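You operate a simulated robot arm through the tools that you are given. There is no shell and no other tool.

You are at the controls of a simulated robot arm. One attempt, no reset.

## Task
Measure the earth leakage on the green lead and act on it.
Fine: brown lead back on the bench, jaw shut, range mA. Over 3 mA: stack light HOLD and metered socket off; else PASS and leave the cabinet running. Blue lead left alone.
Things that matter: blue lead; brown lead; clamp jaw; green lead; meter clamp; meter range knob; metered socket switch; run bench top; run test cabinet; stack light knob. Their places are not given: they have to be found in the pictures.

It is judged by the outcome, as a careful person would: the job done as asked, and still so three seconds after it is handed in. It fails if anything else is knocked over, pushed out of place, dropped, spilled or broken.

## Robot
A 7-joint arm with a two-finger parallel gripper, fixed in place. Base frame: the origin is at the foot of the arm, x ahead of it, y to its left, z up. Lengths are in m, angles in degrees, forces in N, time in s.
With the tool pointing down near the work surface it reaches from about 0.3 to 0.7 m from the base axis. Its first joint turns from -66.0 to 66.0 degrees. Payload 1.57 kg.
The TCP is the grasp point between the finger pads, 0.03 m short of the fingertips. In the tool frame z runs along the fingers and y along their closing line. The gripper opens to 0.11 m. The fingers are 0.024 m wide and 0.012 m thick; the gripper's body (0.048 by 0.112 m) begins 0.078 m behind the TCP.
Orientation is that of the tool frame in the base frame, as a unit quaternion [w, x, y, z]. With the fingers straight down and closing along the base's y, the tool's x points along the base's -x, its y along +y and its z along -z.

## Interface
- The arm moves only by the tool drive_tool. Its argument "plan" is a list of rows, each a list of 7 numbers: the shift along the tool's x, y, z in units of 100 mm (1.0 is 100 mm), then the turn, a rotation vector about the tool's x, y, z in units of 90 degrees (1.0 is 90 degrees), then the closure, from 0 (fully open) to 1 (shut). In form: [[x, y, z, rx, ry, rz, claw], ...]. A call has 1 to 20 rows; each row is the pose to reach, as a shift and turn from the pose commanded when the call began, along the tool's axes at that moment. A call with a number of a shift or a turn outside -1 to 1 is refused whole. Rows are played at 5 a second. More than 0.05 m and 8.6 degrees between two rows, or a gripper value outside its range, and nothing of the call is played. Where a pose cannot be reached the arm comes as near as it can. A force on the tool above 40 N (or 10 N above the force at the start of the call, whichever is more), or a blocked arm, ends the call early, and 0.2 s more pass. Each finger travels about 0.108 m/s and halts on what it meets, pressing with about 43 N; the grip force reading is that of the motor and also rises with nothing between the fingers. The clock runs only during rows and for 0.2 s after the last one: add rows that repeat a pose to give the fingers time. It gives the time, the measured TCP pose, the force on the tool (base axes), the opening and the grip force at its end, in the units of the frame above (readings bear some noise), with the torque about the TCP (base axes, N m) and any sound that the robot's microphone picked up.
- Cameras (640 x 400 px; columns grow to the right, rows downward): "scene" is fixed at [0.176, -0.401, 1.4065]; the picture's right is [0.67, -0.75, 0.00], its down [-0.41, -0.36, -0.84] and it looks along [0.63, 0.56, -0.54] (base axes); focal length 227 px, centre (320, 200). "wrist" rides on the gripper at [0.07, 0.016, -0.141] in the tool frame; the picture's right is [-0.23, 0.97, 0.00], its down [-0.86, -0.20, -0.48] and it looks along [-0.47, -0.11, 0.88] (tool axes); focal length 222 px, centre (320, 200).
- get_image(camera): a new picture of that camera. The clock stands still meanwhile.
- pixel_to_xyz(camera, pixels): for up to 12 pixels [column, row] of the newest picture of that camera ("zoom" is the newest enlarged one), the place [x, y, z] in the base frame of the surface seen there, good to about 0.003 m. The clock stands still meanwhile.
- zoom(camera, box): a new picture of the part [left, top, right, bottom] of that camera's present view, enlarged. The clock stands still meanwhile.
- finish_job(): hands the job in; it is judged then, once.

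Open the gripper and draw the arm clear of the work before you hand the job in, unless the task says otherwise.

The tools are called after "Call:" by a JSON object that holds its "op" and its "data". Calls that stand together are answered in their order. drive_tool: Moves the arm, as the interface text tells. Its arguments: {"type":"object","properties":{"plan":{"type":"array","items":{"type":"array","items":{"type":"number"}}}},"required":["plan"]} The other tools are called the same way: get_image (camera) takes a picture; pixel_to_xyz (camera, pixels) gives the place of the surface under pixels of a picture; zoom (camera, box) takes an enlarged picture of a part of a camera's view; finish_job () hands the job in.

At the start:

```text
t: 0.0
ee_pos: [0.3595, -0.0239, 1.3092]
tool_rot: [0.0, 0.0, 1.0, 0.0]
wrist_force: [0.5, -0.7, -0.2]
ft_torque: [0.02, -0.01, 0.03]
gripper_width: 0.1098
grasp_force: 0.0
```

scene: 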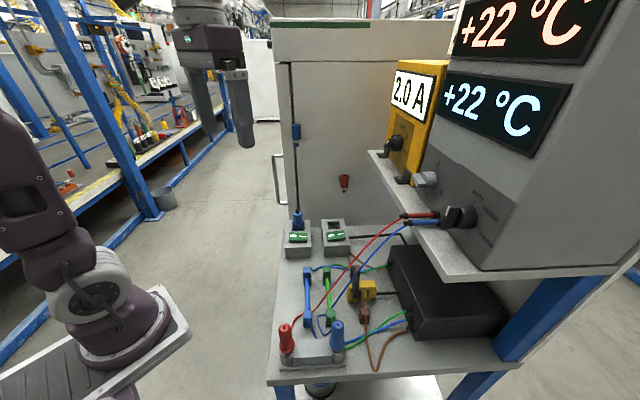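
wrist: 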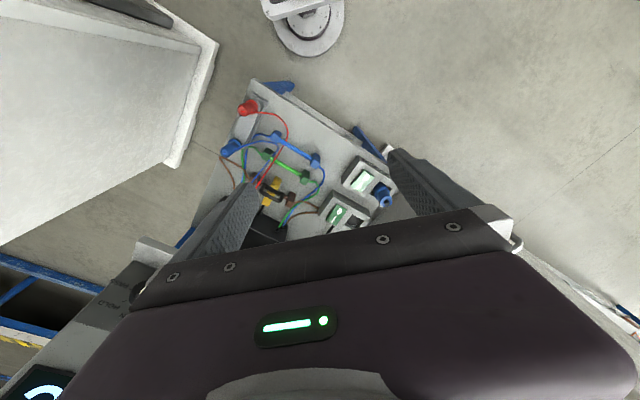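

The scene picture shows a bench with leads around (330,300), a yellow meter at (415,110), and a grey box with knobs. I zoom in on these areas first.

Call:
{"op": "zoom", "data": {"camera": "scene", "box": [260, 200, 420, 300]}}

Call:
{"op": "zoom", "data": {"camera": "scene", "box": [260, 250, 440, 380]}}

Call:
{"op": "zoom", "data": {"camera": "scene", "box": [360, 50, 540, 260]}}

```text
4.00 times, centred on (340, 250) of scene
```

zoom: 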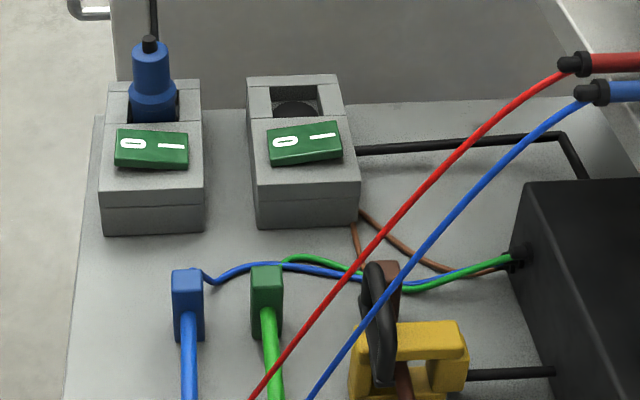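

```text
3.08 times, centred on (350, 315) of scene
```

zoom: 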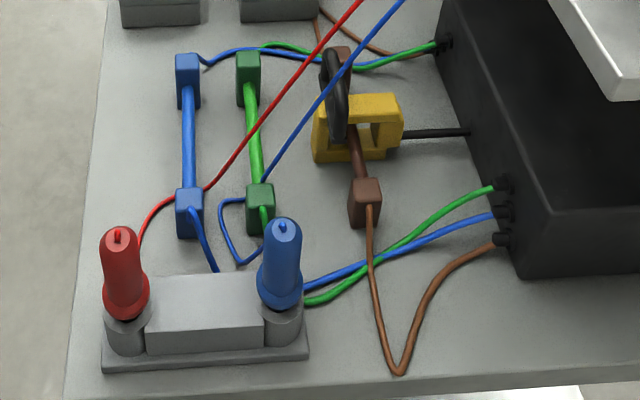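

```text
1.90 times, centred on (450, 155) of scene
```

zoom: 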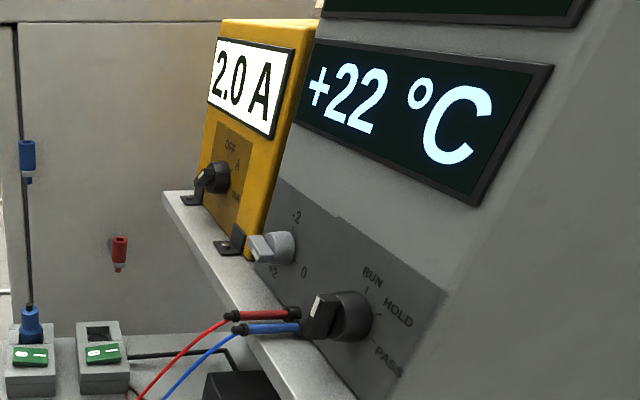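

I enlarge the details more: the clamp, the sockets, and the two panels.

Call:
{"op": "zoom", "data": {"camera": "scene", "box": [330, 255, 394, 295]}}

Call:
{"op": "pixel_to_xyz", "data": {"camera": "zoom", "pixels": [[100, 200], [320, 200], [400, 300], [500, 250], [250, 150]]}}

Call:
{"op": "zoom", "data": {"camera": "scene", "box": [380, 110, 500, 260]}}

Call:
{"op": "zoom", "data": {"camera": "scene", "box": [270, 200, 360, 260]}}

Call:
{"op": "zoom", "data": {"camera": "wrist", "box": [200, 70, 420, 250]}}

Call:
{"op": "zoom", "data": {"camera": "scene", "box": [260, 0, 480, 220]}}

```text
10.00 times, centred on (362, 275) of scene
```

zoom: 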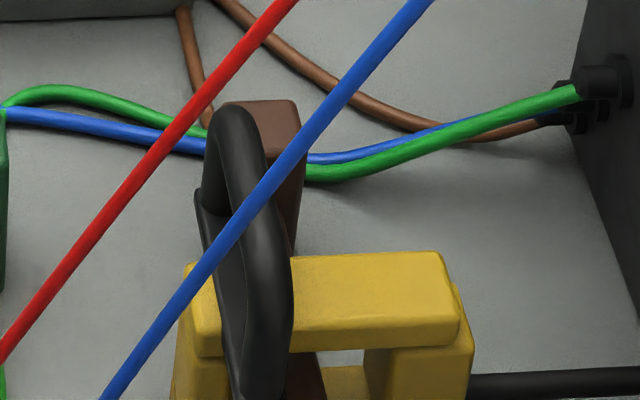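

```text
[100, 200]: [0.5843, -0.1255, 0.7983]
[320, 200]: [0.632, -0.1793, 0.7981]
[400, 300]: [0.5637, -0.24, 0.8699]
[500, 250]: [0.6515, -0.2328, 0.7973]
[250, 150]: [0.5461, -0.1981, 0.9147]
```

```text
2.67 times, centred on (440, 185) of scene
```

zoom: 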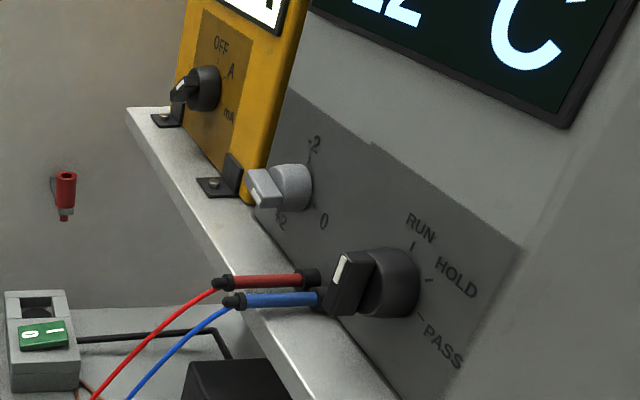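

```text
6.67 times, centred on (315, 230) of scene
```

zoom: 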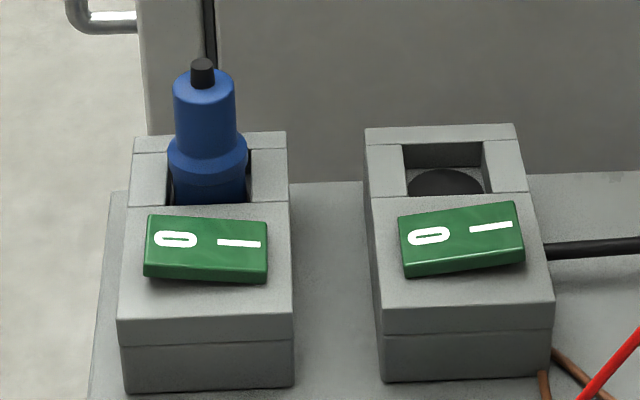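

```text
2.22 times, centred on (310, 160) of wrist
```

zoom: 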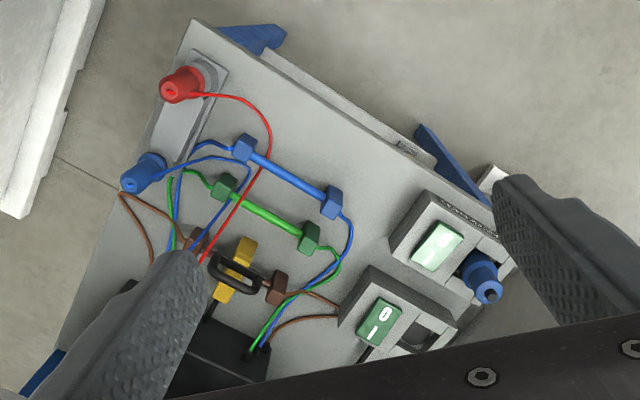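

```text
1.82 times, centred on (370, 110) of scene
```

zoom: 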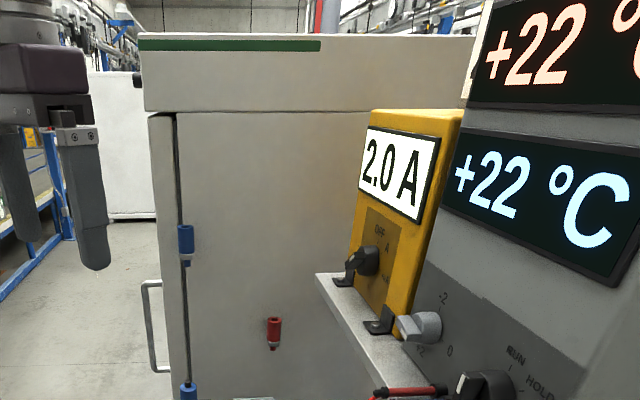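

I now measure positions of the main items in the full scene picture.

Call:
{"op": "get_image", "data": {"camera": "scene"}}

Call:
{"op": "zoom", "data": {"camera": "scene", "box": [260, 250, 440, 380]}}

Call:
{"op": "pixel_to_xyz", "data": {"camera": "zoom", "pixels": [[188, 60], [189, 200], [248, 60], [260, 190], [250, 130], [343, 52], [366, 190], [355, 150], [330, 70], [346, 115], [385, 100], [320, 110]]}}

Call:
{"op": "pixel_to_xyz", "data": {"camera": "scene", "pixels": [[290, 237], [303, 237], [328, 237], [343, 235], [298, 215], [335, 225], [392, 142], [386, 148], [425, 178], [415, 180], [460, 215], [452, 212]]}}

Call:
{"op": "pixel_to_xyz", "data": {"camera": "scene", "pixels": [[270, 383], [515, 365], [372, 155], [480, 278], [392, 250], [505, 310], [425, 335], [285, 325], [337, 325], [405, 170], [390, 120], [540, 265]]}}

```text
taken
```

scene: 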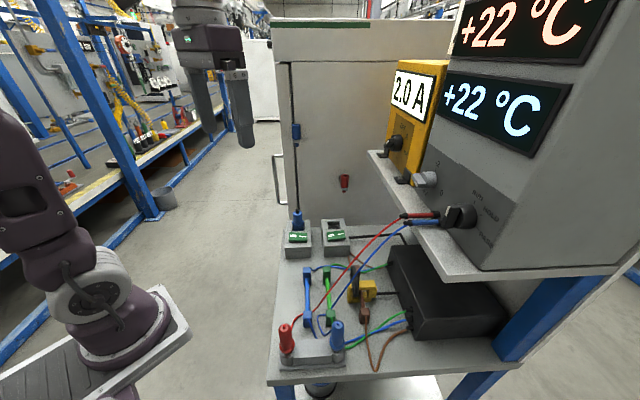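

```text
3.08 times, centred on (350, 315) of scene
```

zoom: 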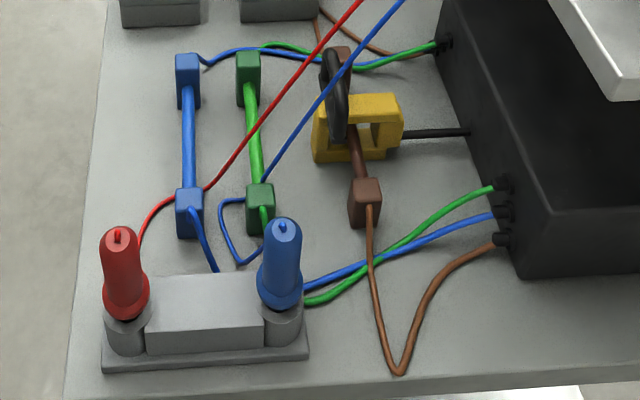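

```text
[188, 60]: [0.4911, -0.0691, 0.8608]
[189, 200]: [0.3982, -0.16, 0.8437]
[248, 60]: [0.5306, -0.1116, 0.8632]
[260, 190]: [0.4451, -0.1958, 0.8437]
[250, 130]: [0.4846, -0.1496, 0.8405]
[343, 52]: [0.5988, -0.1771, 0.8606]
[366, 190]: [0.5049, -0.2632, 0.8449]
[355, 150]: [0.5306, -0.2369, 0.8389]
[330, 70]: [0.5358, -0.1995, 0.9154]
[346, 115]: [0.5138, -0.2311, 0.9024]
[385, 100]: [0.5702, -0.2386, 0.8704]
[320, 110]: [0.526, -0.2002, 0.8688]
```

```text
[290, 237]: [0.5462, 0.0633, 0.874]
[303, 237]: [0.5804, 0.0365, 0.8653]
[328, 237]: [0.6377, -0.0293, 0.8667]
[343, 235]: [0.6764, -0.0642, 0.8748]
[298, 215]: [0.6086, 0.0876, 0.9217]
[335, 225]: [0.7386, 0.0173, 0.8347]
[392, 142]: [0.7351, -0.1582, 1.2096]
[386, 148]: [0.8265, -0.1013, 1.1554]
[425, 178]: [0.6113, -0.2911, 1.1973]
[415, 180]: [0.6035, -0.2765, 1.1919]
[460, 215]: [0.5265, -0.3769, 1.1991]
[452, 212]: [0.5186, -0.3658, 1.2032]
```

```text
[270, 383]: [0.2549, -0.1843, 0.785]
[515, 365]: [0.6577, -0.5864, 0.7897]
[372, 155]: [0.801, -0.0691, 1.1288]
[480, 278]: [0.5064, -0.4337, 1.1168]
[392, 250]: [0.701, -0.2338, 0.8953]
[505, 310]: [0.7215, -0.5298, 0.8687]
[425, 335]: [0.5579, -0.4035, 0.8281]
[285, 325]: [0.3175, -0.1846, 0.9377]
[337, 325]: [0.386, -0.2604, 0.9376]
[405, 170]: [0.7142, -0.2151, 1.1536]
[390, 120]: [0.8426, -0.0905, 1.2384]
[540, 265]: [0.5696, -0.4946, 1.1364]
```

I check the heights of the red and blue test wires, which hang over the bench, and the panel geometry.

Call:
{"op": "zoom", "data": {"camera": "scene", "box": [280, 200, 480, 350]}}

Call:
{"op": "pixel_to_xyz", "data": {"camera": "zoom", "pixels": [[378, 61], [340, 88], [300, 118], [250, 170], [200, 230], [150, 290], [100, 340], [390, 88], [340, 132], [300, 175], [250, 240], [200, 310]]}}

Call:
{"op": "zoom", "data": {"camera": "scene", "box": [370, 50, 450, 200]}}

Call:
{"op": "pixel_to_xyz", "data": {"camera": "scene", "pixels": [[402, 125], [415, 135], [398, 160], [415, 160], [440, 210], [480, 200], [500, 220], [490, 250], [450, 180], [430, 165], [410, 95], [430, 70]]}}

```text
2.67 times, centred on (380, 275) of scene
```

zoom: 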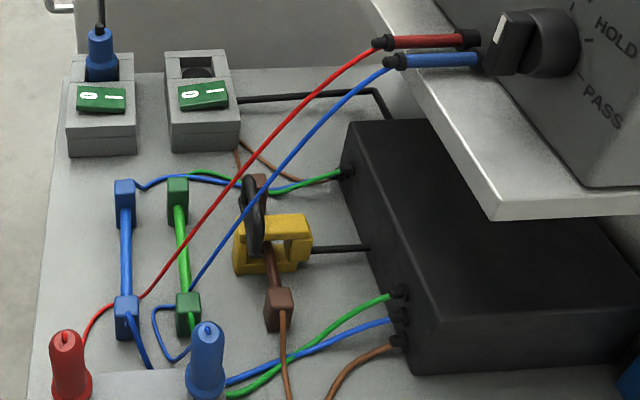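

```text
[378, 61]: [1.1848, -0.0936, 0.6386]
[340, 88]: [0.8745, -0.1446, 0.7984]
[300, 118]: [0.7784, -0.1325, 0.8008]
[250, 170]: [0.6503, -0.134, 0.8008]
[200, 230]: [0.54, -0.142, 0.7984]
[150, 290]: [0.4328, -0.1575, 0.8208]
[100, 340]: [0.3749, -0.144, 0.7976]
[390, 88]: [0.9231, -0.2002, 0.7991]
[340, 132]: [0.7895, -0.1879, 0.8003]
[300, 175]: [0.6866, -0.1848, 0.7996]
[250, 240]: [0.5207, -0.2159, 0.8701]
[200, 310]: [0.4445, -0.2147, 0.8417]
```

```text
2.67 times, centred on (410, 125) of scene
```

zoom: 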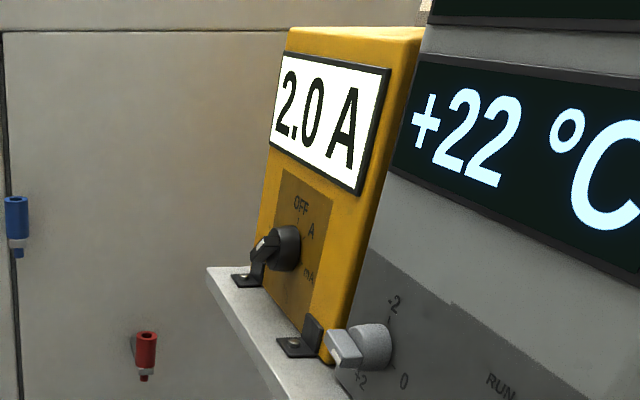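

```text
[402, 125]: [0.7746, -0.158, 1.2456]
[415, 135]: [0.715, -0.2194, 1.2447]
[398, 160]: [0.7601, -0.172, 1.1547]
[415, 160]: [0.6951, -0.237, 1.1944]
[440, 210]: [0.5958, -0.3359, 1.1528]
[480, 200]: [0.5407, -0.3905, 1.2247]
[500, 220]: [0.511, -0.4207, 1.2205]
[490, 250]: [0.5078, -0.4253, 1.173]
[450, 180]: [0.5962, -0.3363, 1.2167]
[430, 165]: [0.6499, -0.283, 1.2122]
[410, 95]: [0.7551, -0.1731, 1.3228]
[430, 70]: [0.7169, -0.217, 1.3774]
```

The bench runs at about 45° in the base frame (lead axis u=(0.71,0.71); panel faces at v=(0.71,-0.71)·0.66). I move lower and turn the tool -45° about base z, so the wrist camera looks toward the clamp and the panel.

Call:
{"op": "drive_tool", "data": {"plan": [[-0.05, -0.06, 0.1, 0, 0, 0.05, 0], [-0.1, -0.12, 0.2, 0, 0, 0.1, 0], [-0.15, -0.18, 0.3, 0, 0, 0.15, 0], [-0.2, -0.24, 0.4, 0, 0, 0.2, 0], [-0.25, -0.3, 0.5, 0, 0, 0.25, 0], [-0.3, -0.36, 0.6, 0, 0, 0.3, 0], [-0.35, -0.42, 0.7, 0, 0, 0.35, 0], [-0.4, -0.48, 0.8, 0, 0, 0.4, 0], [-0.45, -0.54, 0.9, 0, 0, 0.45, 0], [-0.5, -0.6, 1.0, 0, 0, 0.5, 0]]}}

Call:
{"op": "get_image", "data": {"camera": "wrist"}}

Call:
{"op": "get_image", "data": {"camera": "scene"}}

```text
t: 2.2
ee_pos: [0.4101, -0.0831, 1.209]
tool_rot: [0.0, 0.383, 0.924, 0.0]
wrist_force: [-0.6, 0.3, -0.5]
ft_torque: [-0.01, -0.01, 0.01]
gripper_width: 0.1099
grasp_force: 0.0
```

```text
taken
```

wrist: 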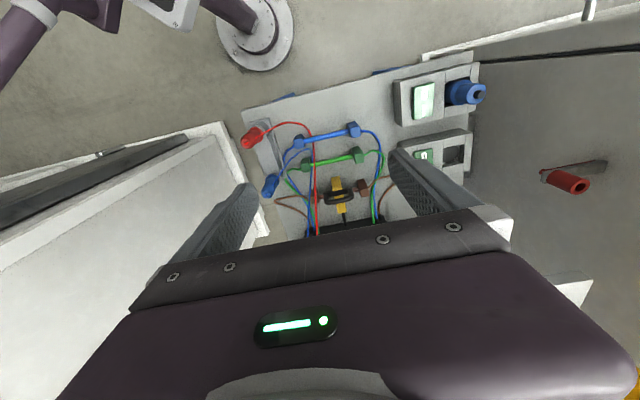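

```text
taken
```

scene: 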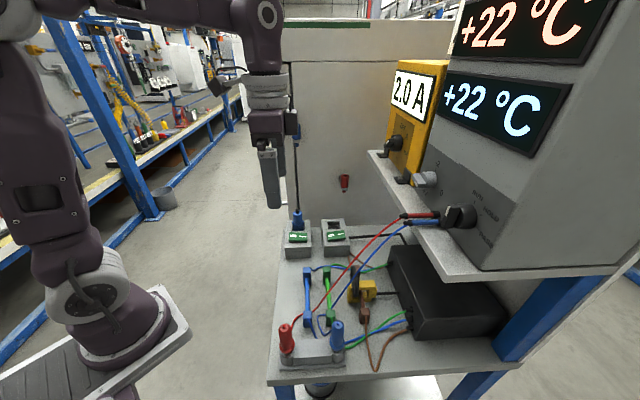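

The clamp is visible between the fingers at about (338,188). I zoom in on the bench and the sockets.

Call:
{"op": "zoom", "data": {"camera": "wrist", "box": [235, 115, 405, 240]}}

Call:
{"op": "zoom", "data": {"camera": "wrist", "box": [380, 50, 500, 190]}}

```text
3.20 times, centred on (320, 178) of wrist
```

zoom: 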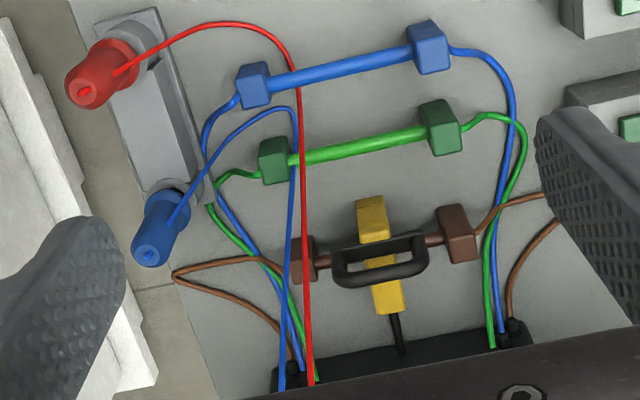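

```text
2.86 times, centred on (440, 120) of wrist
```

zoom: 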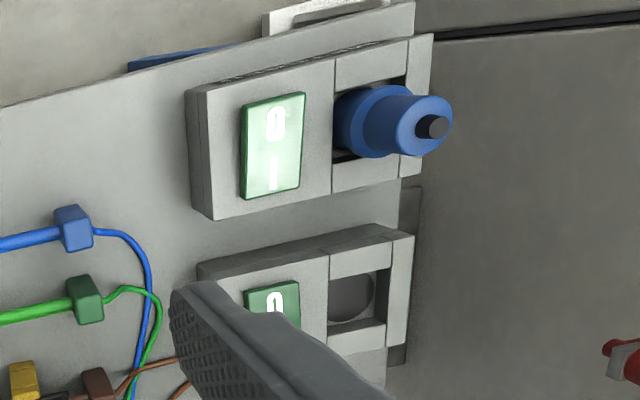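

I check whether the test wires register in depth, using a high zoom, since they hang near the clamp.

Call:
{"op": "zoom", "data": {"camera": "scene", "box": [330, 255, 394, 295]}}

Call:
{"op": "pixel_to_xyz", "data": {"camera": "zoom", "pixels": [[225, 75], [120, 205], [60, 280], [370, 85], [300, 165], [250, 217], [150, 340], [225, 130], [260, 330], [230, 270], [400, 185], [90, 95]]}}

Call:
{"op": "zoom", "data": {"camera": "scene", "box": [335, 265, 385, 300]}}

Call:
{"op": "zoom", "data": {"camera": "wrist", "box": [295, 160, 385, 230]}}

```text
10.00 times, centred on (362, 275) of scene
```

zoom: 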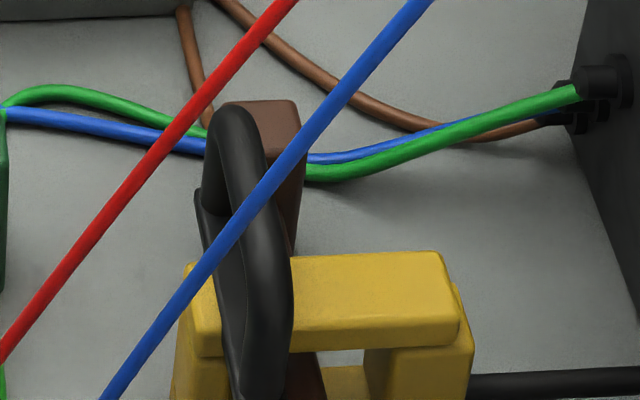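

```text
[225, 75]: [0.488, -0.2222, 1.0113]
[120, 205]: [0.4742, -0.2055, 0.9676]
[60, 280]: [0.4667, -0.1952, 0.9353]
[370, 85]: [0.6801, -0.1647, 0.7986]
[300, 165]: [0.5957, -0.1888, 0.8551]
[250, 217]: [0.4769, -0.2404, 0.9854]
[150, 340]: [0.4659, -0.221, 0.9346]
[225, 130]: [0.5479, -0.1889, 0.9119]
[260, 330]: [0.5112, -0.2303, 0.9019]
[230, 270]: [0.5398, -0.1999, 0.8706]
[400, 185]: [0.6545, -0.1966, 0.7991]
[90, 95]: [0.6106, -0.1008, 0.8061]
```

```text
11.43 times, centred on (360, 282) of scene
```

zoom: 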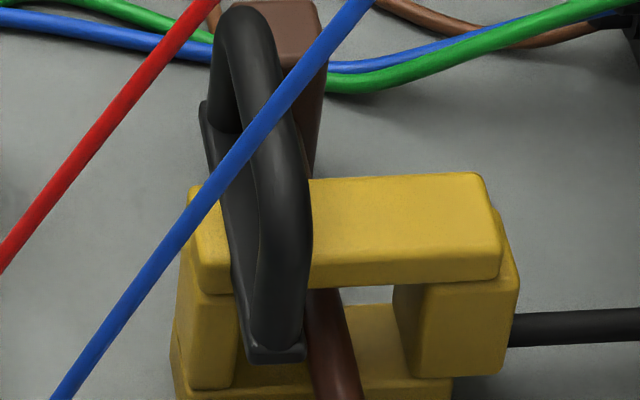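

```text
5.71 times, centred on (340, 195) of wrist
```

zoom: 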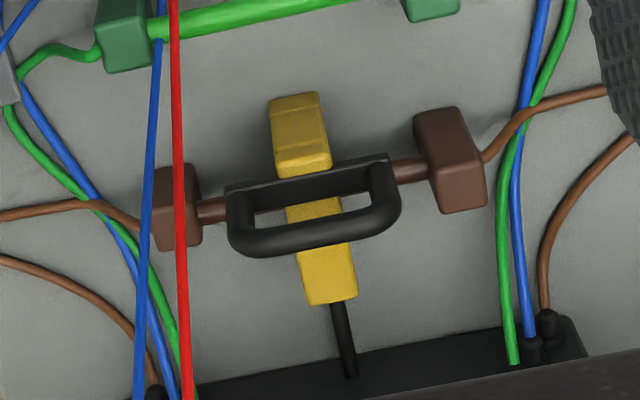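

The clamp's jaw is the yellow top bar with a black loop handle over its -v end, near (0.53,-0.21,0.91). I turn the tool a quarter turn in place so it can later tilt and approach the handle from the robot side.

Call:
{"op": "drive_tool", "data": {"plan": [[0, 0, 0, 0, 0, -0.083, 0], [0, 0, 0, 0, 0, -0.167, 0], [0, 0, 0, 0, 0, -0.25, 0], [0, 0, 0, 0, 0, -0.333, 0], [0, 0, 0, 0, 0, -0.417, 0], [0, 0, 0, 0, 0, -0.5, 0], [0, 0, 0, 0, 0, -0.583, 0], [0, 0, 0, 0, 0, -0.667, 0], [0, 0, 0, 0, 0, -0.75, 0], [0, 0, 0, 0, 0, -0.833, 0], [0, 0, 0, 0, 0, -0.917, 0], [0, 0, 0, 0, 0, -1.0, 0]]}}

Call:
{"op": "drive_tool", "data": {"plan": [[0, 0, 0.05, 0.083, 0, 0, 0], [0, 0, 0.1, 0.167, 0, 0, 0], [0, 0, 0.15, 0.25, 0, 0, 0], [0, 0, 0.2, 0.333, 0, 0, 0], [0, 0, 0.25, 0.417, 0, 0, 0], [0, 0, 0.3, 0.5, 0, 0, 0]]}}

Call:
{"op": "get_image", "data": {"camera": "wrist"}}

Call:
{"op": "get_image", "data": {"camera": "scene"}}

```text
t: 4.8
ee_pos: [0.4099, -0.0833, 1.2089]
tool_rot: [-0.001, -0.383, 0.924, 0.0]
wrist_force: [0.2, 0.3, 0.3]
ft_torque: [0.01, -0.01, -0.03]
gripper_width: 0.1098
grasp_force: 0.0
```

```text
t: 6.2
ee_pos: [0.4098, -0.0823, 1.1807]
tool_rot: [0.147, -0.354, 0.853, -0.354]
wrist_force: [-0.4, -0.9, 0.0]
ft_torque: [0.02, -0.01, 0.0]
gripper_width: 0.1101
grasp_force: 0.0
```

```text
taken
```

wrist: 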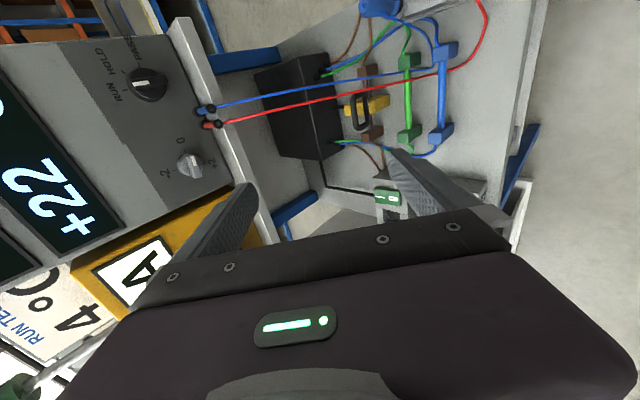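

```text
taken
```

scene: 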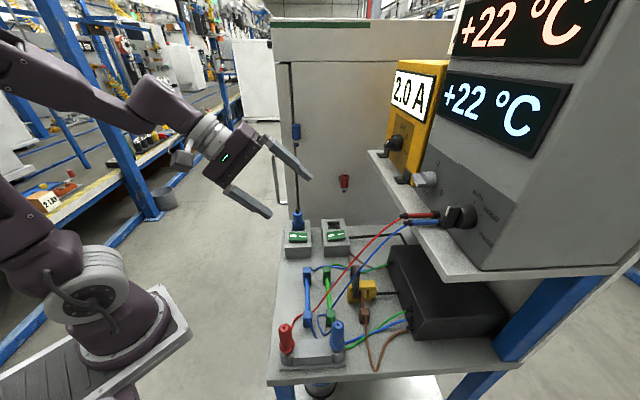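

This view shows the panel knobs at (148,85) and (190,163), and a sign at the lower left. I zoom in on each.

Call:
{"op": "zoom", "data": {"camera": "wrist", "box": [80, 20, 240, 200]}}

Call:
{"op": "zoom", "data": {"camera": "wrist", "box": [300, 0, 500, 210]}}

Call:
{"op": "zoom", "data": {"camera": "wrist", "box": [0, 220, 180, 400]}}

Call:
{"op": "zoom", "data": {"camera": "wrist", "box": [300, 140, 420, 240]}}

Call:
{"op": "zoom", "data": {"camera": "wrist", "box": [330, 80, 400, 150]}}

```text
2.22 times, centred on (160, 110) of wrist
```

zoom: 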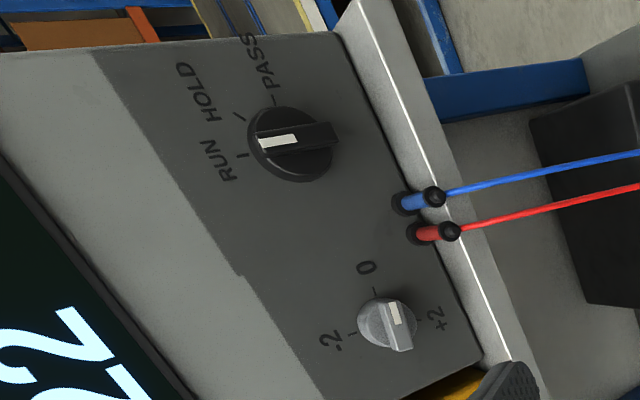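

```text
1.90 times, centred on (400, 105) of wrist
```

zoom: 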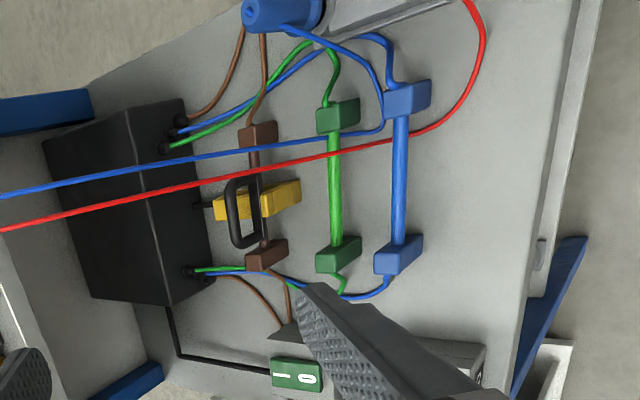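

```text
2.22 times, centred on (90, 310) of wrist
```

zoom: 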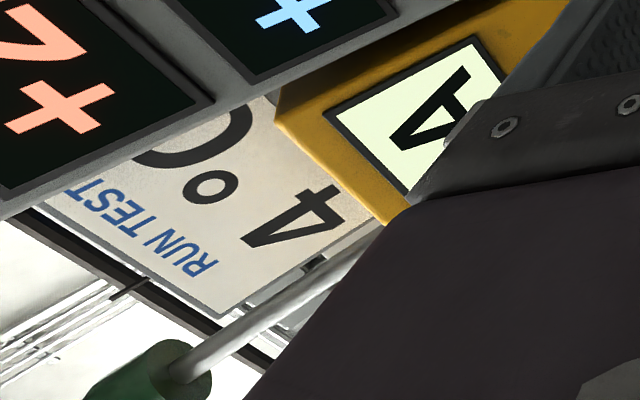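

```text
4.00 times, centred on (360, 190) of wrist
```

zoom: 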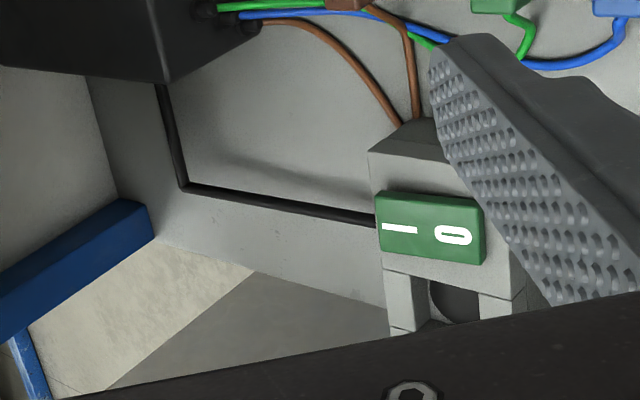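

```text
5.71 times, centred on (365, 115) of wrist
```

zoom: 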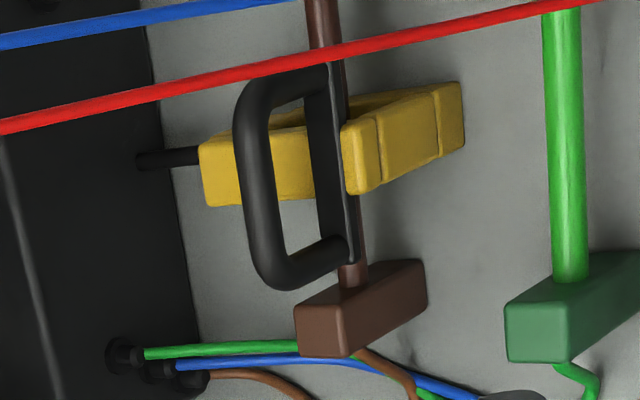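

The wrist view shows the black cable of the empty socket entering the black box; I need to find out which socket is the metered one. I back the camera off toward the robot (-v by 0.14 m) to see the sockets' front sides.

Call:
{"op": "drive_tool", "data": {"plan": [[0, 0.2, -0.2, 0, 0, 0, 0], [0, 0.4, -0.4, 0, 0, 0, 0], [0, 0.6, -0.6, 0, 0, 0, 0], [0, 0.8, -0.8, 0, 0, 0, 0], [0, 1.0, -1.0, 0, 0, 0, 0]]}}

Call:
{"op": "get_image", "data": {"camera": "wrist"}}

Call:
{"op": "zoom", "data": {"camera": "wrist", "box": [200, 100, 420, 250]}}

```text
t: 7.4
ee_pos: [0.31, 0.0184, 1.1802]
tool_rot: [0.146, -0.354, 0.854, -0.354]
wrist_force: [0.7, -0.2, 0.1]
ft_torque: [0.02, 0.03, -0.02]
gripper_width: 0.1097
grasp_force: 0.0
```

```text
taken
```

wrist: 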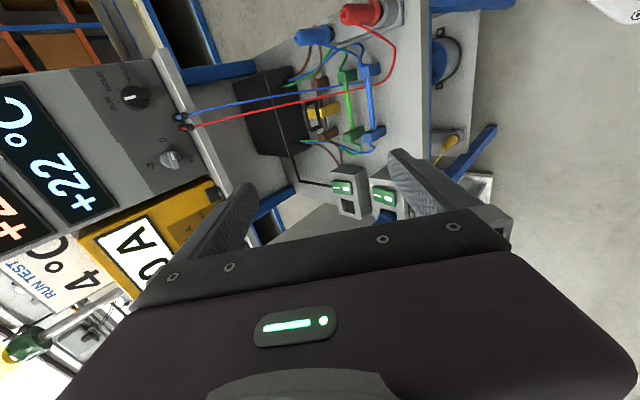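

```text
2.67 times, centred on (310, 175) of wrist
```

zoom: 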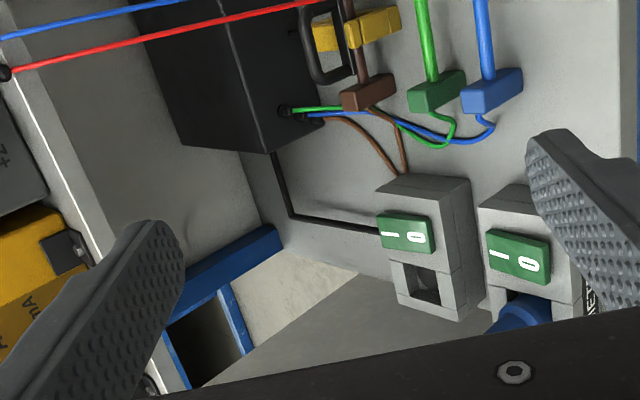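

There is lettering on the -v side of the left socket near wrist pixel (411,209). I zoom in on it.

Call:
{"op": "zoom", "data": {"camera": "wrist", "box": [365, 180, 429, 220]}}

Call:
{"op": "pixel_to_xyz", "data": {"camera": "wrist", "pixels": [[411, 209], [384, 195], [343, 187], [350, 207], [375, 190]]}}

```text
10.00 times, centred on (397, 200) of wrist
```

zoom: 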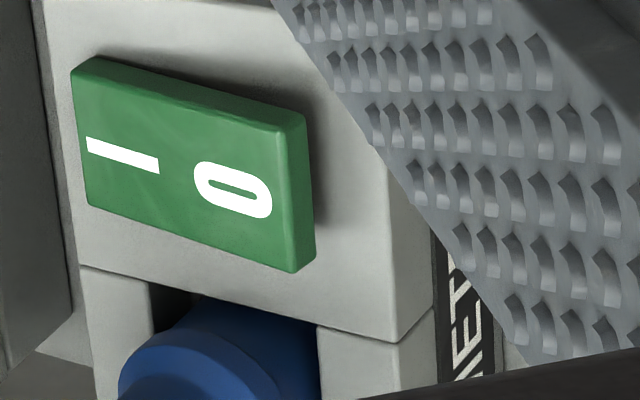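

```text
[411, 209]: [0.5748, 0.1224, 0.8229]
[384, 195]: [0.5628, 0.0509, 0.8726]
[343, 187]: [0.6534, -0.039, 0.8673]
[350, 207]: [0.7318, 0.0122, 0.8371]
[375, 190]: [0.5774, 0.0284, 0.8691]
```

The left socket, with the blue plug, carries a "MET…" label, so it is the metered one, and its rocker is pressed at I. I now move closer to the clamp along the tool axis to measure it.

Call:
{"op": "drive_tool", "data": {"plan": [[0, -0.05, 0.2, 0, 0, 0, 0], [0, -0.1, 0.4, 0, 0, 0, 0], [0, -0.15, 0.6, 0, 0, 0, 0], [0, -0.2, 0.8, 0, 0, 0, 0], [0, -0.25, 1.0, 0, 0, 0, 0]]}}

Call:
{"op": "drive_tool", "data": {"plan": [[0, -0.02, 0.2, 0, 0, 0, 0], [0, -0.04, 0.4, 0, 0, 0, 0], [0, -0.06, 0.6, 0, 0, 0, 0], [0, -0.06, 0.8, 0, 0, 0, 0]]}}

Call:
{"op": "get_image", "data": {"camera": "wrist"}}

Call:
{"op": "zoom", "data": {"camera": "wrist", "box": [240, 60, 420, 230]}}

Call:
{"op": "get_image", "data": {"camera": "scene"}}

```text
t: 8.6
ee_pos: [0.3727, -0.0427, 1.1361]
tool_rot: [0.146, -0.354, 0.853, -0.354]
wrist_force: [0.0, 0.3, -0.4]
ft_torque: [0.03, 0.0, -0.01]
gripper_width: 0.11
grasp_force: 0.1
out of reach, approached as far as the arm can: row 2, 5
```

```text
t: 9.6
ee_pos: [0.41, -0.0574, 1.1436]
tool_rot: [0.145, -0.353, 0.854, -0.353]
wrist_force: [0.5, -0.2, 0.3]
ft_torque: [0.0, -0.03, -0.04]
gripper_width: 0.1102
grasp_force: 0.1
out of reach, approached as far as the arm can: row 1, 2, 3, 4
```

```text
taken
```

wrist: 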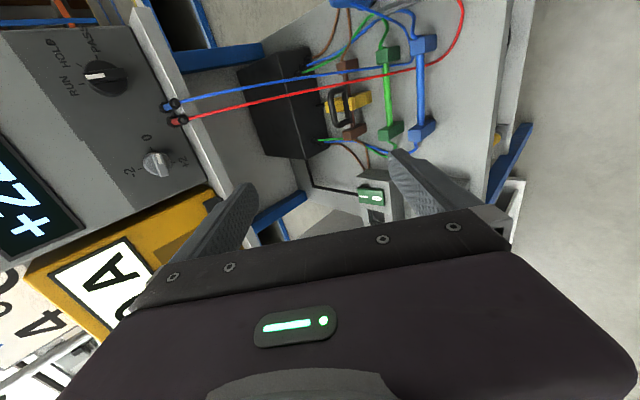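

```text
2.35 times, centred on (330, 145) of wrist
```

zoom: 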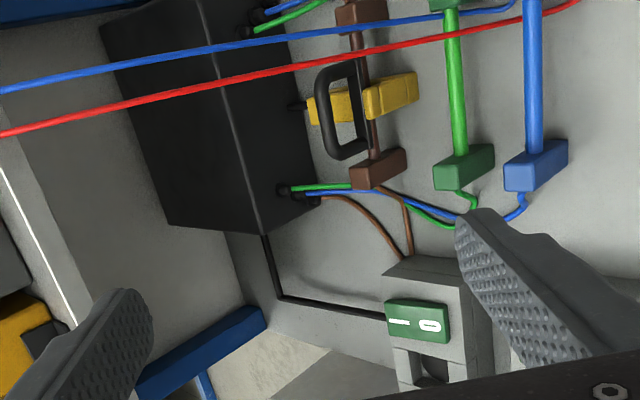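

```text
taken
```

scene: 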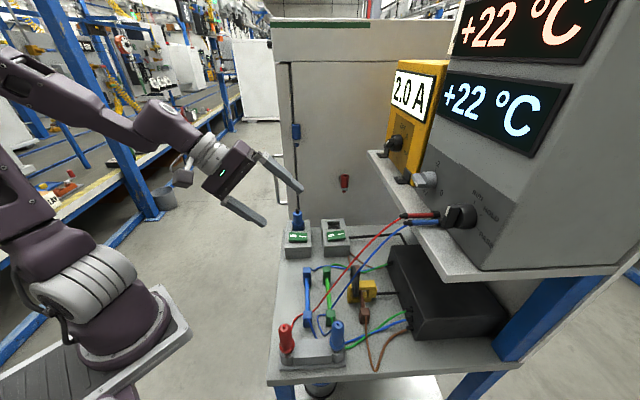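

The arm stopped at its reach limit in this tilt (ee at 0.41,-0.057,1.144). I back off and return the tool to vertical with fingers closing along v.

Call:
{"op": "drive_tool", "data": {"plan": [[-0.02, -0.07, -0.12, -0.06, 0, 0, 0], [-0.04, -0.14, -0.23, -0.125, 0, 0, 0], [-0.06, -0.22, -0.34, -0.19, 0, 0, 0], [-0.08, -0.29, -0.45, -0.25, 0, 0, 0], [-0.1, -0.36, -0.57, -0.31, 0, 0, 0], [-0.12, -0.43, -0.68, -0.375, 0, 0, 0], [-0.14, -0.51, -0.8, -0.44, 0, 0, 0], [-0.16, -0.58, -0.91, -0.5, 0, 0, 0]]}}

Call:
{"op": "pixel_to_xyz", "data": {"camera": "scene", "pixels": [[110, 350], [175, 310], [60, 385], [490, 282], [480, 279], [600, 270], [375, 160], [440, 240]]}}

```text
t: 11.4
ee_pos: [0.4055, -0.0292, 1.2541]
tool_rot: [0.0, -0.383, 0.924, 0.0]
wrist_force: [0.0, -0.4, -0.9]
ft_torque: [0.0, -0.02, -0.01]
gripper_width: 0.11
grasp_force: 0.0
```

```text
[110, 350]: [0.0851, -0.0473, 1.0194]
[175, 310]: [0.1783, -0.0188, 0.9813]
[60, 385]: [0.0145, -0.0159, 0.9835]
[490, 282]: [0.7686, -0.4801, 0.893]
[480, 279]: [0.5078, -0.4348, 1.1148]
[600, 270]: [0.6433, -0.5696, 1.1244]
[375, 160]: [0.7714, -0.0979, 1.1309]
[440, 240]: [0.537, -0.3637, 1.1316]
```

The pose base follows the reached pose. Now, with a vertical tool, I move over toward the clamp in two steps and look.

Call:
{"op": "drive_tool", "data": {"plan": [[0.05, -0.2, 0.2, 0, 0, 0, 0], [0.1, -0.4, 0.4, 0, 0, 0, 0], [0.2, -0.6, 0.6, 0, 0, 0, 0], [0.27, -0.8, 0.8, 0, 0, 0, 0], [0.34, -1.0, 1.0, 0, 0, 0, 0]]}}

Call:
{"op": "drive_tool", "data": {"plan": [[0, -0.05, 0.2, 0, 0, 0, 0], [0, -0.1, 0.4, 0, 0, 0, 0], [0, -0.15, 0.6, 0, 0, 0, 0], [0, -0.15, 0.6, 0, 0, 0, 0]]}}

Call:
{"op": "get_image", "data": {"camera": "wrist"}}

Call:
{"op": "zoom", "data": {"camera": "wrist", "box": [200, 60, 440, 230]}}

Call:
{"op": "get_image", "data": {"camera": "scene"}}

```text
t: 12.6
ee_pos: [0.4519, -0.1242, 1.1528]
tool_rot: [0.0, -0.383, 0.924, 0.0]
wrist_force: [0.3, 0.0, -0.4]
ft_torque: [0.0, 0.01, 0.03]
gripper_width: 0.11
grasp_force: 0.0
```

```text
t: 13.6
ee_pos: [0.4617, -0.1335, 1.0945]
tool_rot: [0.0, -0.383, 0.924, 0.0]
wrist_force: [0.2, -1.0, -0.2]
ft_torque: [0.05, -0.01, 0.0]
gripper_width: 0.11
grasp_force: 0.0
```

```text
taken
```

wrist: 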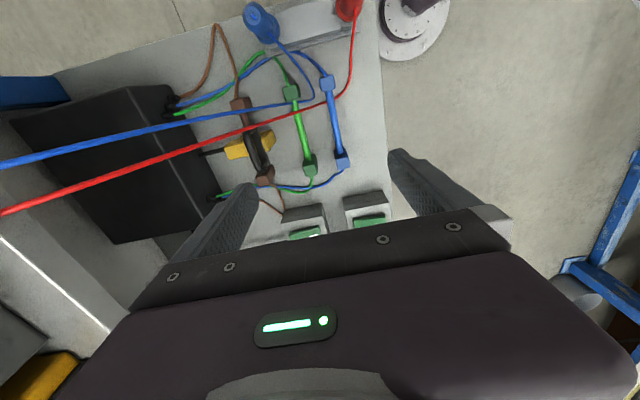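

```text
2.35 times, centred on (320, 145) of wrist
```

zoom: 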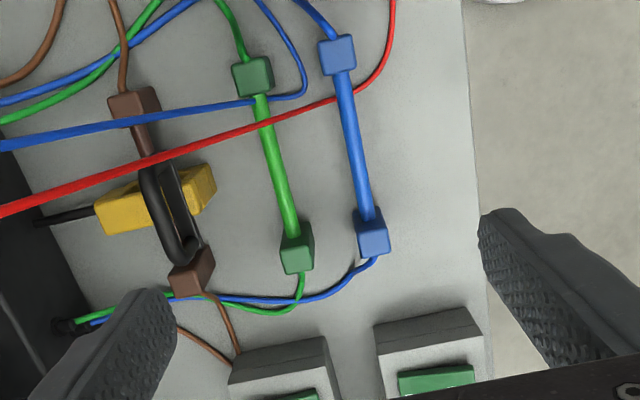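

```text
taken
```

scene: 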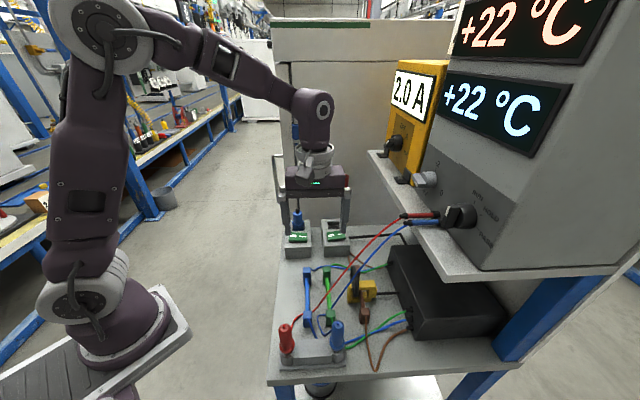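

The clamp sits at wrist (250,148). I zoom in and measure its parts.

Call:
{"op": "zoom", "data": {"camera": "wrist", "box": [200, 90, 296, 190]}}

Call:
{"op": "pixel_to_xyz", "data": {"camera": "zoom", "pixels": [[243, 165], [262, 215], [285, 260], [265, 175], [290, 235], [190, 225], [150, 220], [300, 180], [330, 170], [205, 245], [235, 120], [300, 320]]}}

```text
4.00 times, centred on (248, 140) of wrist
```

zoom: 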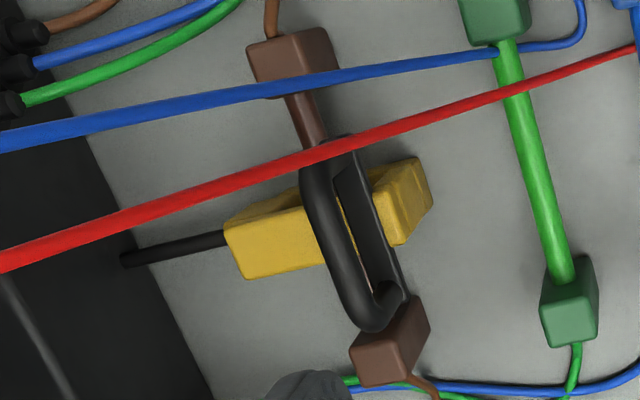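

```text
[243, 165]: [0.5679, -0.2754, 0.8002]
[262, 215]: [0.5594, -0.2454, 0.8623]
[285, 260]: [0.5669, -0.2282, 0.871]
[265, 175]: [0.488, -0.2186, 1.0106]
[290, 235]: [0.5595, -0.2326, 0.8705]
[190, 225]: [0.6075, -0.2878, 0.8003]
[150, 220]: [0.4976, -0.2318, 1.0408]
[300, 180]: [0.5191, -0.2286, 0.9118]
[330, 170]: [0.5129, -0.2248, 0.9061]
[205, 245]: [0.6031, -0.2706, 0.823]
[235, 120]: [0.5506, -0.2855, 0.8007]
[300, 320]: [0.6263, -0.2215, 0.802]
```

I query more points on the loop handle bar and the plate, and on the block tops.

Call:
{"op": "pixel_to_xyz", "data": {"camera": "zoom", "pixels": [[315, 185], [328, 230], [345, 275], [365, 315], [392, 295], [370, 210], [385, 260], [240, 240], [400, 180], [385, 225], [425, 190], [350, 190]]}}

Call:
{"op": "pixel_to_xyz", "data": {"camera": "zoom", "pixels": [[285, 50], [255, 75], [385, 330], [375, 370], [320, 130], [490, 20], [520, 130], [570, 280], [575, 325], [350, 260], [370, 285], [180, 247]]}}

```text
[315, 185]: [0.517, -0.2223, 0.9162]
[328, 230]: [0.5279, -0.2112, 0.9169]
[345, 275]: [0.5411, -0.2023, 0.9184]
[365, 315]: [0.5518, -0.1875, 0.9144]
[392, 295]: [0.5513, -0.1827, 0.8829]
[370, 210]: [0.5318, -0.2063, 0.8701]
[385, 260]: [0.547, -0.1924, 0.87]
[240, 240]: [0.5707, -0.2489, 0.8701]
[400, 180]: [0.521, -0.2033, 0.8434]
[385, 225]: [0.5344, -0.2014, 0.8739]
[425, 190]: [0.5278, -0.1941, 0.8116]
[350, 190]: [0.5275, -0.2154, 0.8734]
```

```text
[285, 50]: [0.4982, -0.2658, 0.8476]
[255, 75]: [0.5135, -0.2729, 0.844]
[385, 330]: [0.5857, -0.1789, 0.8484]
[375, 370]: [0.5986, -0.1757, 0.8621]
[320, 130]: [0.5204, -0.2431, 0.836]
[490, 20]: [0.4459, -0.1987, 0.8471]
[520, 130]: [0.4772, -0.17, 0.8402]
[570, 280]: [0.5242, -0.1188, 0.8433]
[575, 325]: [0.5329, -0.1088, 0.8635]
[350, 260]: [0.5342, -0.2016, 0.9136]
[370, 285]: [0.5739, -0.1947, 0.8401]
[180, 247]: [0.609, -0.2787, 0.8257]
```

The loop bar runs along u (0.20–0.26) at v≈0.523, z≈0.912, with a 33 mm high hole under it; the hinge should be at the +v end near (v 0.58, z 0.86). I tilt the tool 45° toward +v at a pre-pose 0.11 m back and set the finger gap to about 22 mm to hook the bar loosely.

Call:
{"op": "drive_tool", "data": {"plan": [[0, 0, 0.12, 0.06, 0, 0, 0.1], [0, -0.02, 0.24, 0.125, 0, 0, 0.2], [0, -0.04, 0.36, 0.19, 0, 0, 0.3], [0, -0.06, 0.48, 0.25, 0, 0, 0.4], [0, -0.08, 0.6, 0.31, 0, 0, 0.5], [0, -0.1, 0.72, 0.375, 0, 0, 0.6], [0, -0.12, 0.84, 0.44, 0, 0, 0.7], [0, -0.15, 0.955, 0.5, 0, 0, 0.8], [0, -0.15, 0.955, 0.5, 0, 0, 0.8]]}}

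Call:
{"op": "get_image", "data": {"camera": "wrist"}}

Call:
{"op": "get_image", "data": {"camera": "scene"}}

```text
t: 15.6
ee_pos: [0.4737, -0.144, 0.9985]
tool_rot: [0.146, -0.353, 0.854, -0.354]
wrist_force: [0.7, -0.2, 1.3]
ft_torque: [-0.01, 0.0, 0.01]
gripper_width: 0.022
grasp_force: 0.0
```

```text
taken
```

wrist: 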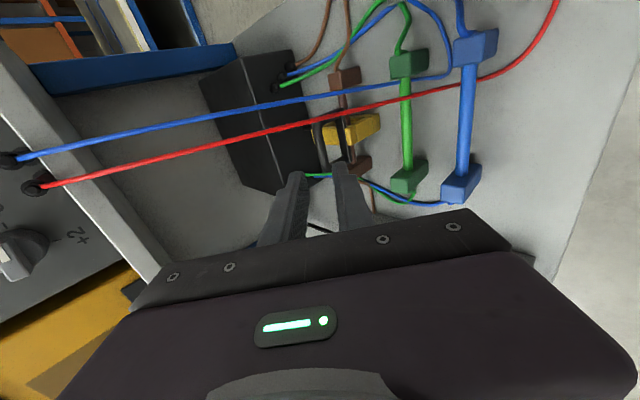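

```text
taken
```

scene: 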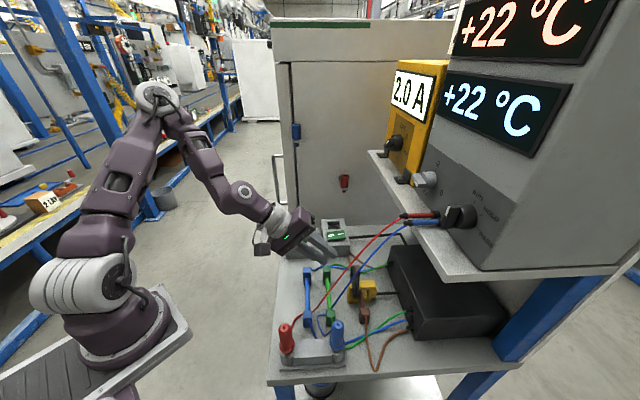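

The pre-pose is reached with a 22 mm gap. I advance 70 mm along the tool axis and check alignment with the bar.

Call:
{"op": "drive_tool", "data": {"plan": [[0, 0, 0.15, 0, 0, 0, 0.8], [0, 0, 0.3, 0, 0, 0, 0.8], [0, 0, 0.45, 0, 0, 0, 0.8], [0, 0, 0.6, 0, 0, 0, 0.8], [0, 0, 0.7, 0, 0, 0, 0.8]]}}

Call:
{"op": "zoom", "data": {"camera": "wrist", "box": [240, 60, 420, 250]}}

Call:
{"op": "zoom", "data": {"camera": "scene", "box": [300, 230, 400, 320]}}

```text
t: 16.8
ee_pos: [0.5091, -0.1799, 0.9479]
tool_rot: [0.147, -0.353, 0.854, -0.354]
wrist_force: [1.1, 0.3, 0.0]
ft_torque: [-0.03, 0.02, -0.02]
gripper_width: 0.0219
grasp_force: 0.1
```

```text
2.11 times, centred on (330, 155) of wrist
```

zoom: 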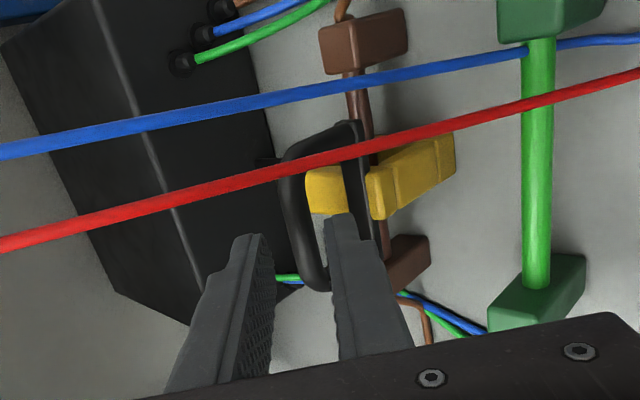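

```text
4.44 times, centred on (350, 275) of scene
```

zoom: 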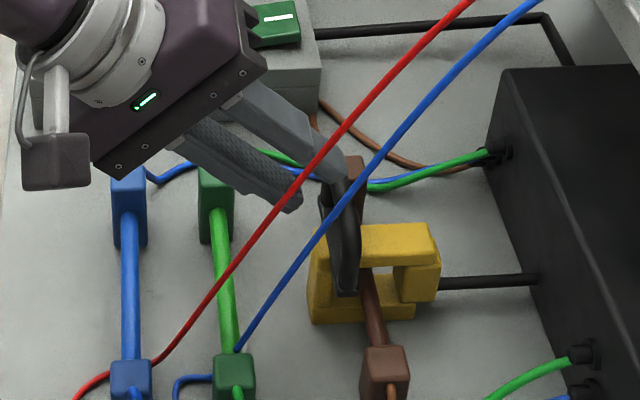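

The bar at zoom (300,215) lies between the two fingertips. I advance the last 40 mm.

Call:
{"op": "drive_tool", "data": {"plan": [[0, 0, 0.1, 0, 0, 0, 0.8], [0, 0, 0.2, 0, 0, 0, 0.8], [0, 0, 0.3, 0, 0, 0, 0.8], [0, 0, 0.4, 0, 0, 0, 0.8]]}}

Call:
{"op": "zoom", "data": {"camera": "wrist", "box": [240, 60, 420, 250]}}

Call:
{"op": "zoom", "data": {"camera": "scene", "box": [320, 240, 390, 310]}}

```text
t: 17.8
ee_pos: [0.5293, -0.1991, 0.9188]
tool_rot: [0.146, -0.354, 0.854, -0.353]
wrist_force: [-0.3, 0.4, -0.1]
ft_torque: [0.04, -0.01, 0.03]
gripper_width: 0.0219
grasp_force: 0.1
```

```text
2.11 times, centred on (330, 155) of wrist
```

zoom: 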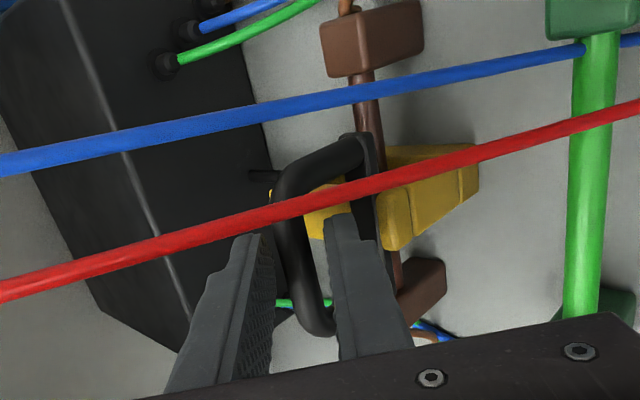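

```text
5.71 times, centred on (355, 275) of scene
```

zoom: 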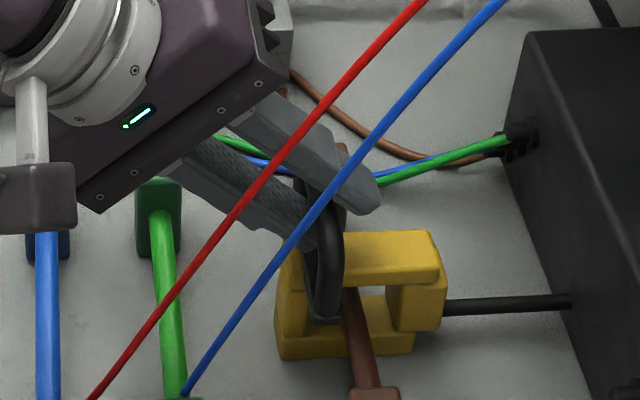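

The bar is captive between the fingers. I start the opening arc, to about 20°, and check.

Call:
{"op": "drive_tool", "data": {"plan": [[0, -0.067, 0.002, 0, 0, 0, 0.8], [0, -0.134, 0.006, 0, 0, 0, 0.8], [0, -0.2, 0.018, 0, 0, 0, 0.8], [0, -0.266, 0.034, 0, 0, 0, 0.8]]}}

Call:
{"op": "zoom", "data": {"camera": "wrist", "box": [240, 60, 420, 250]}}

Call:
{"op": "zoom", "data": {"camera": "scene", "box": [320, 240, 390, 310]}}

```text
t: 18.8
ee_pos: [0.5438, -0.2134, 0.9351]
tool_rot: [0.147, -0.353, 0.853, -0.354]
wrist_force: [-0.1, 0.0, -0.3]
ft_torque: [-0.01, -0.01, 0.0]
gripper_width: 0.0223
grasp_force: 0.4
```

```text
2.11 times, centred on (330, 155) of wrist
```

zoom: 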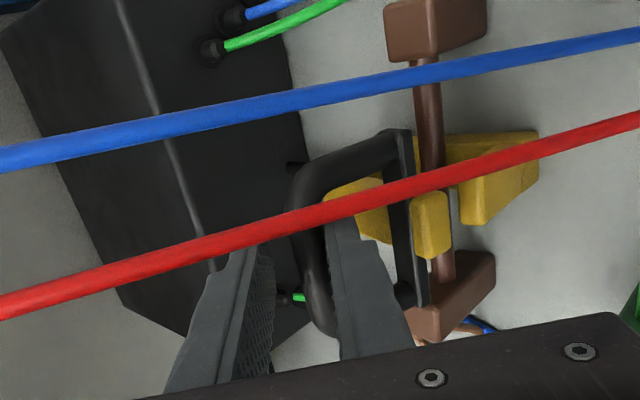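

```text
5.71 times, centred on (355, 275) of scene
```

zoom: 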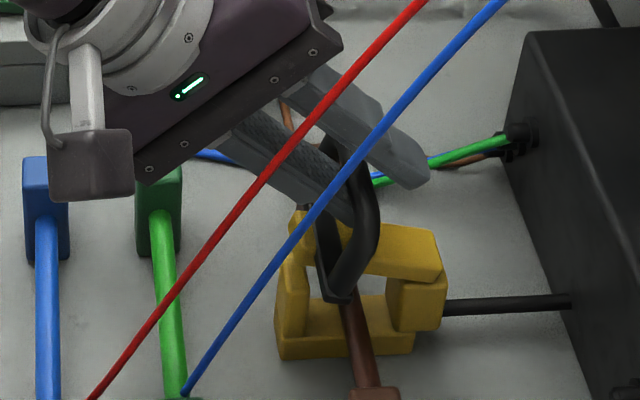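

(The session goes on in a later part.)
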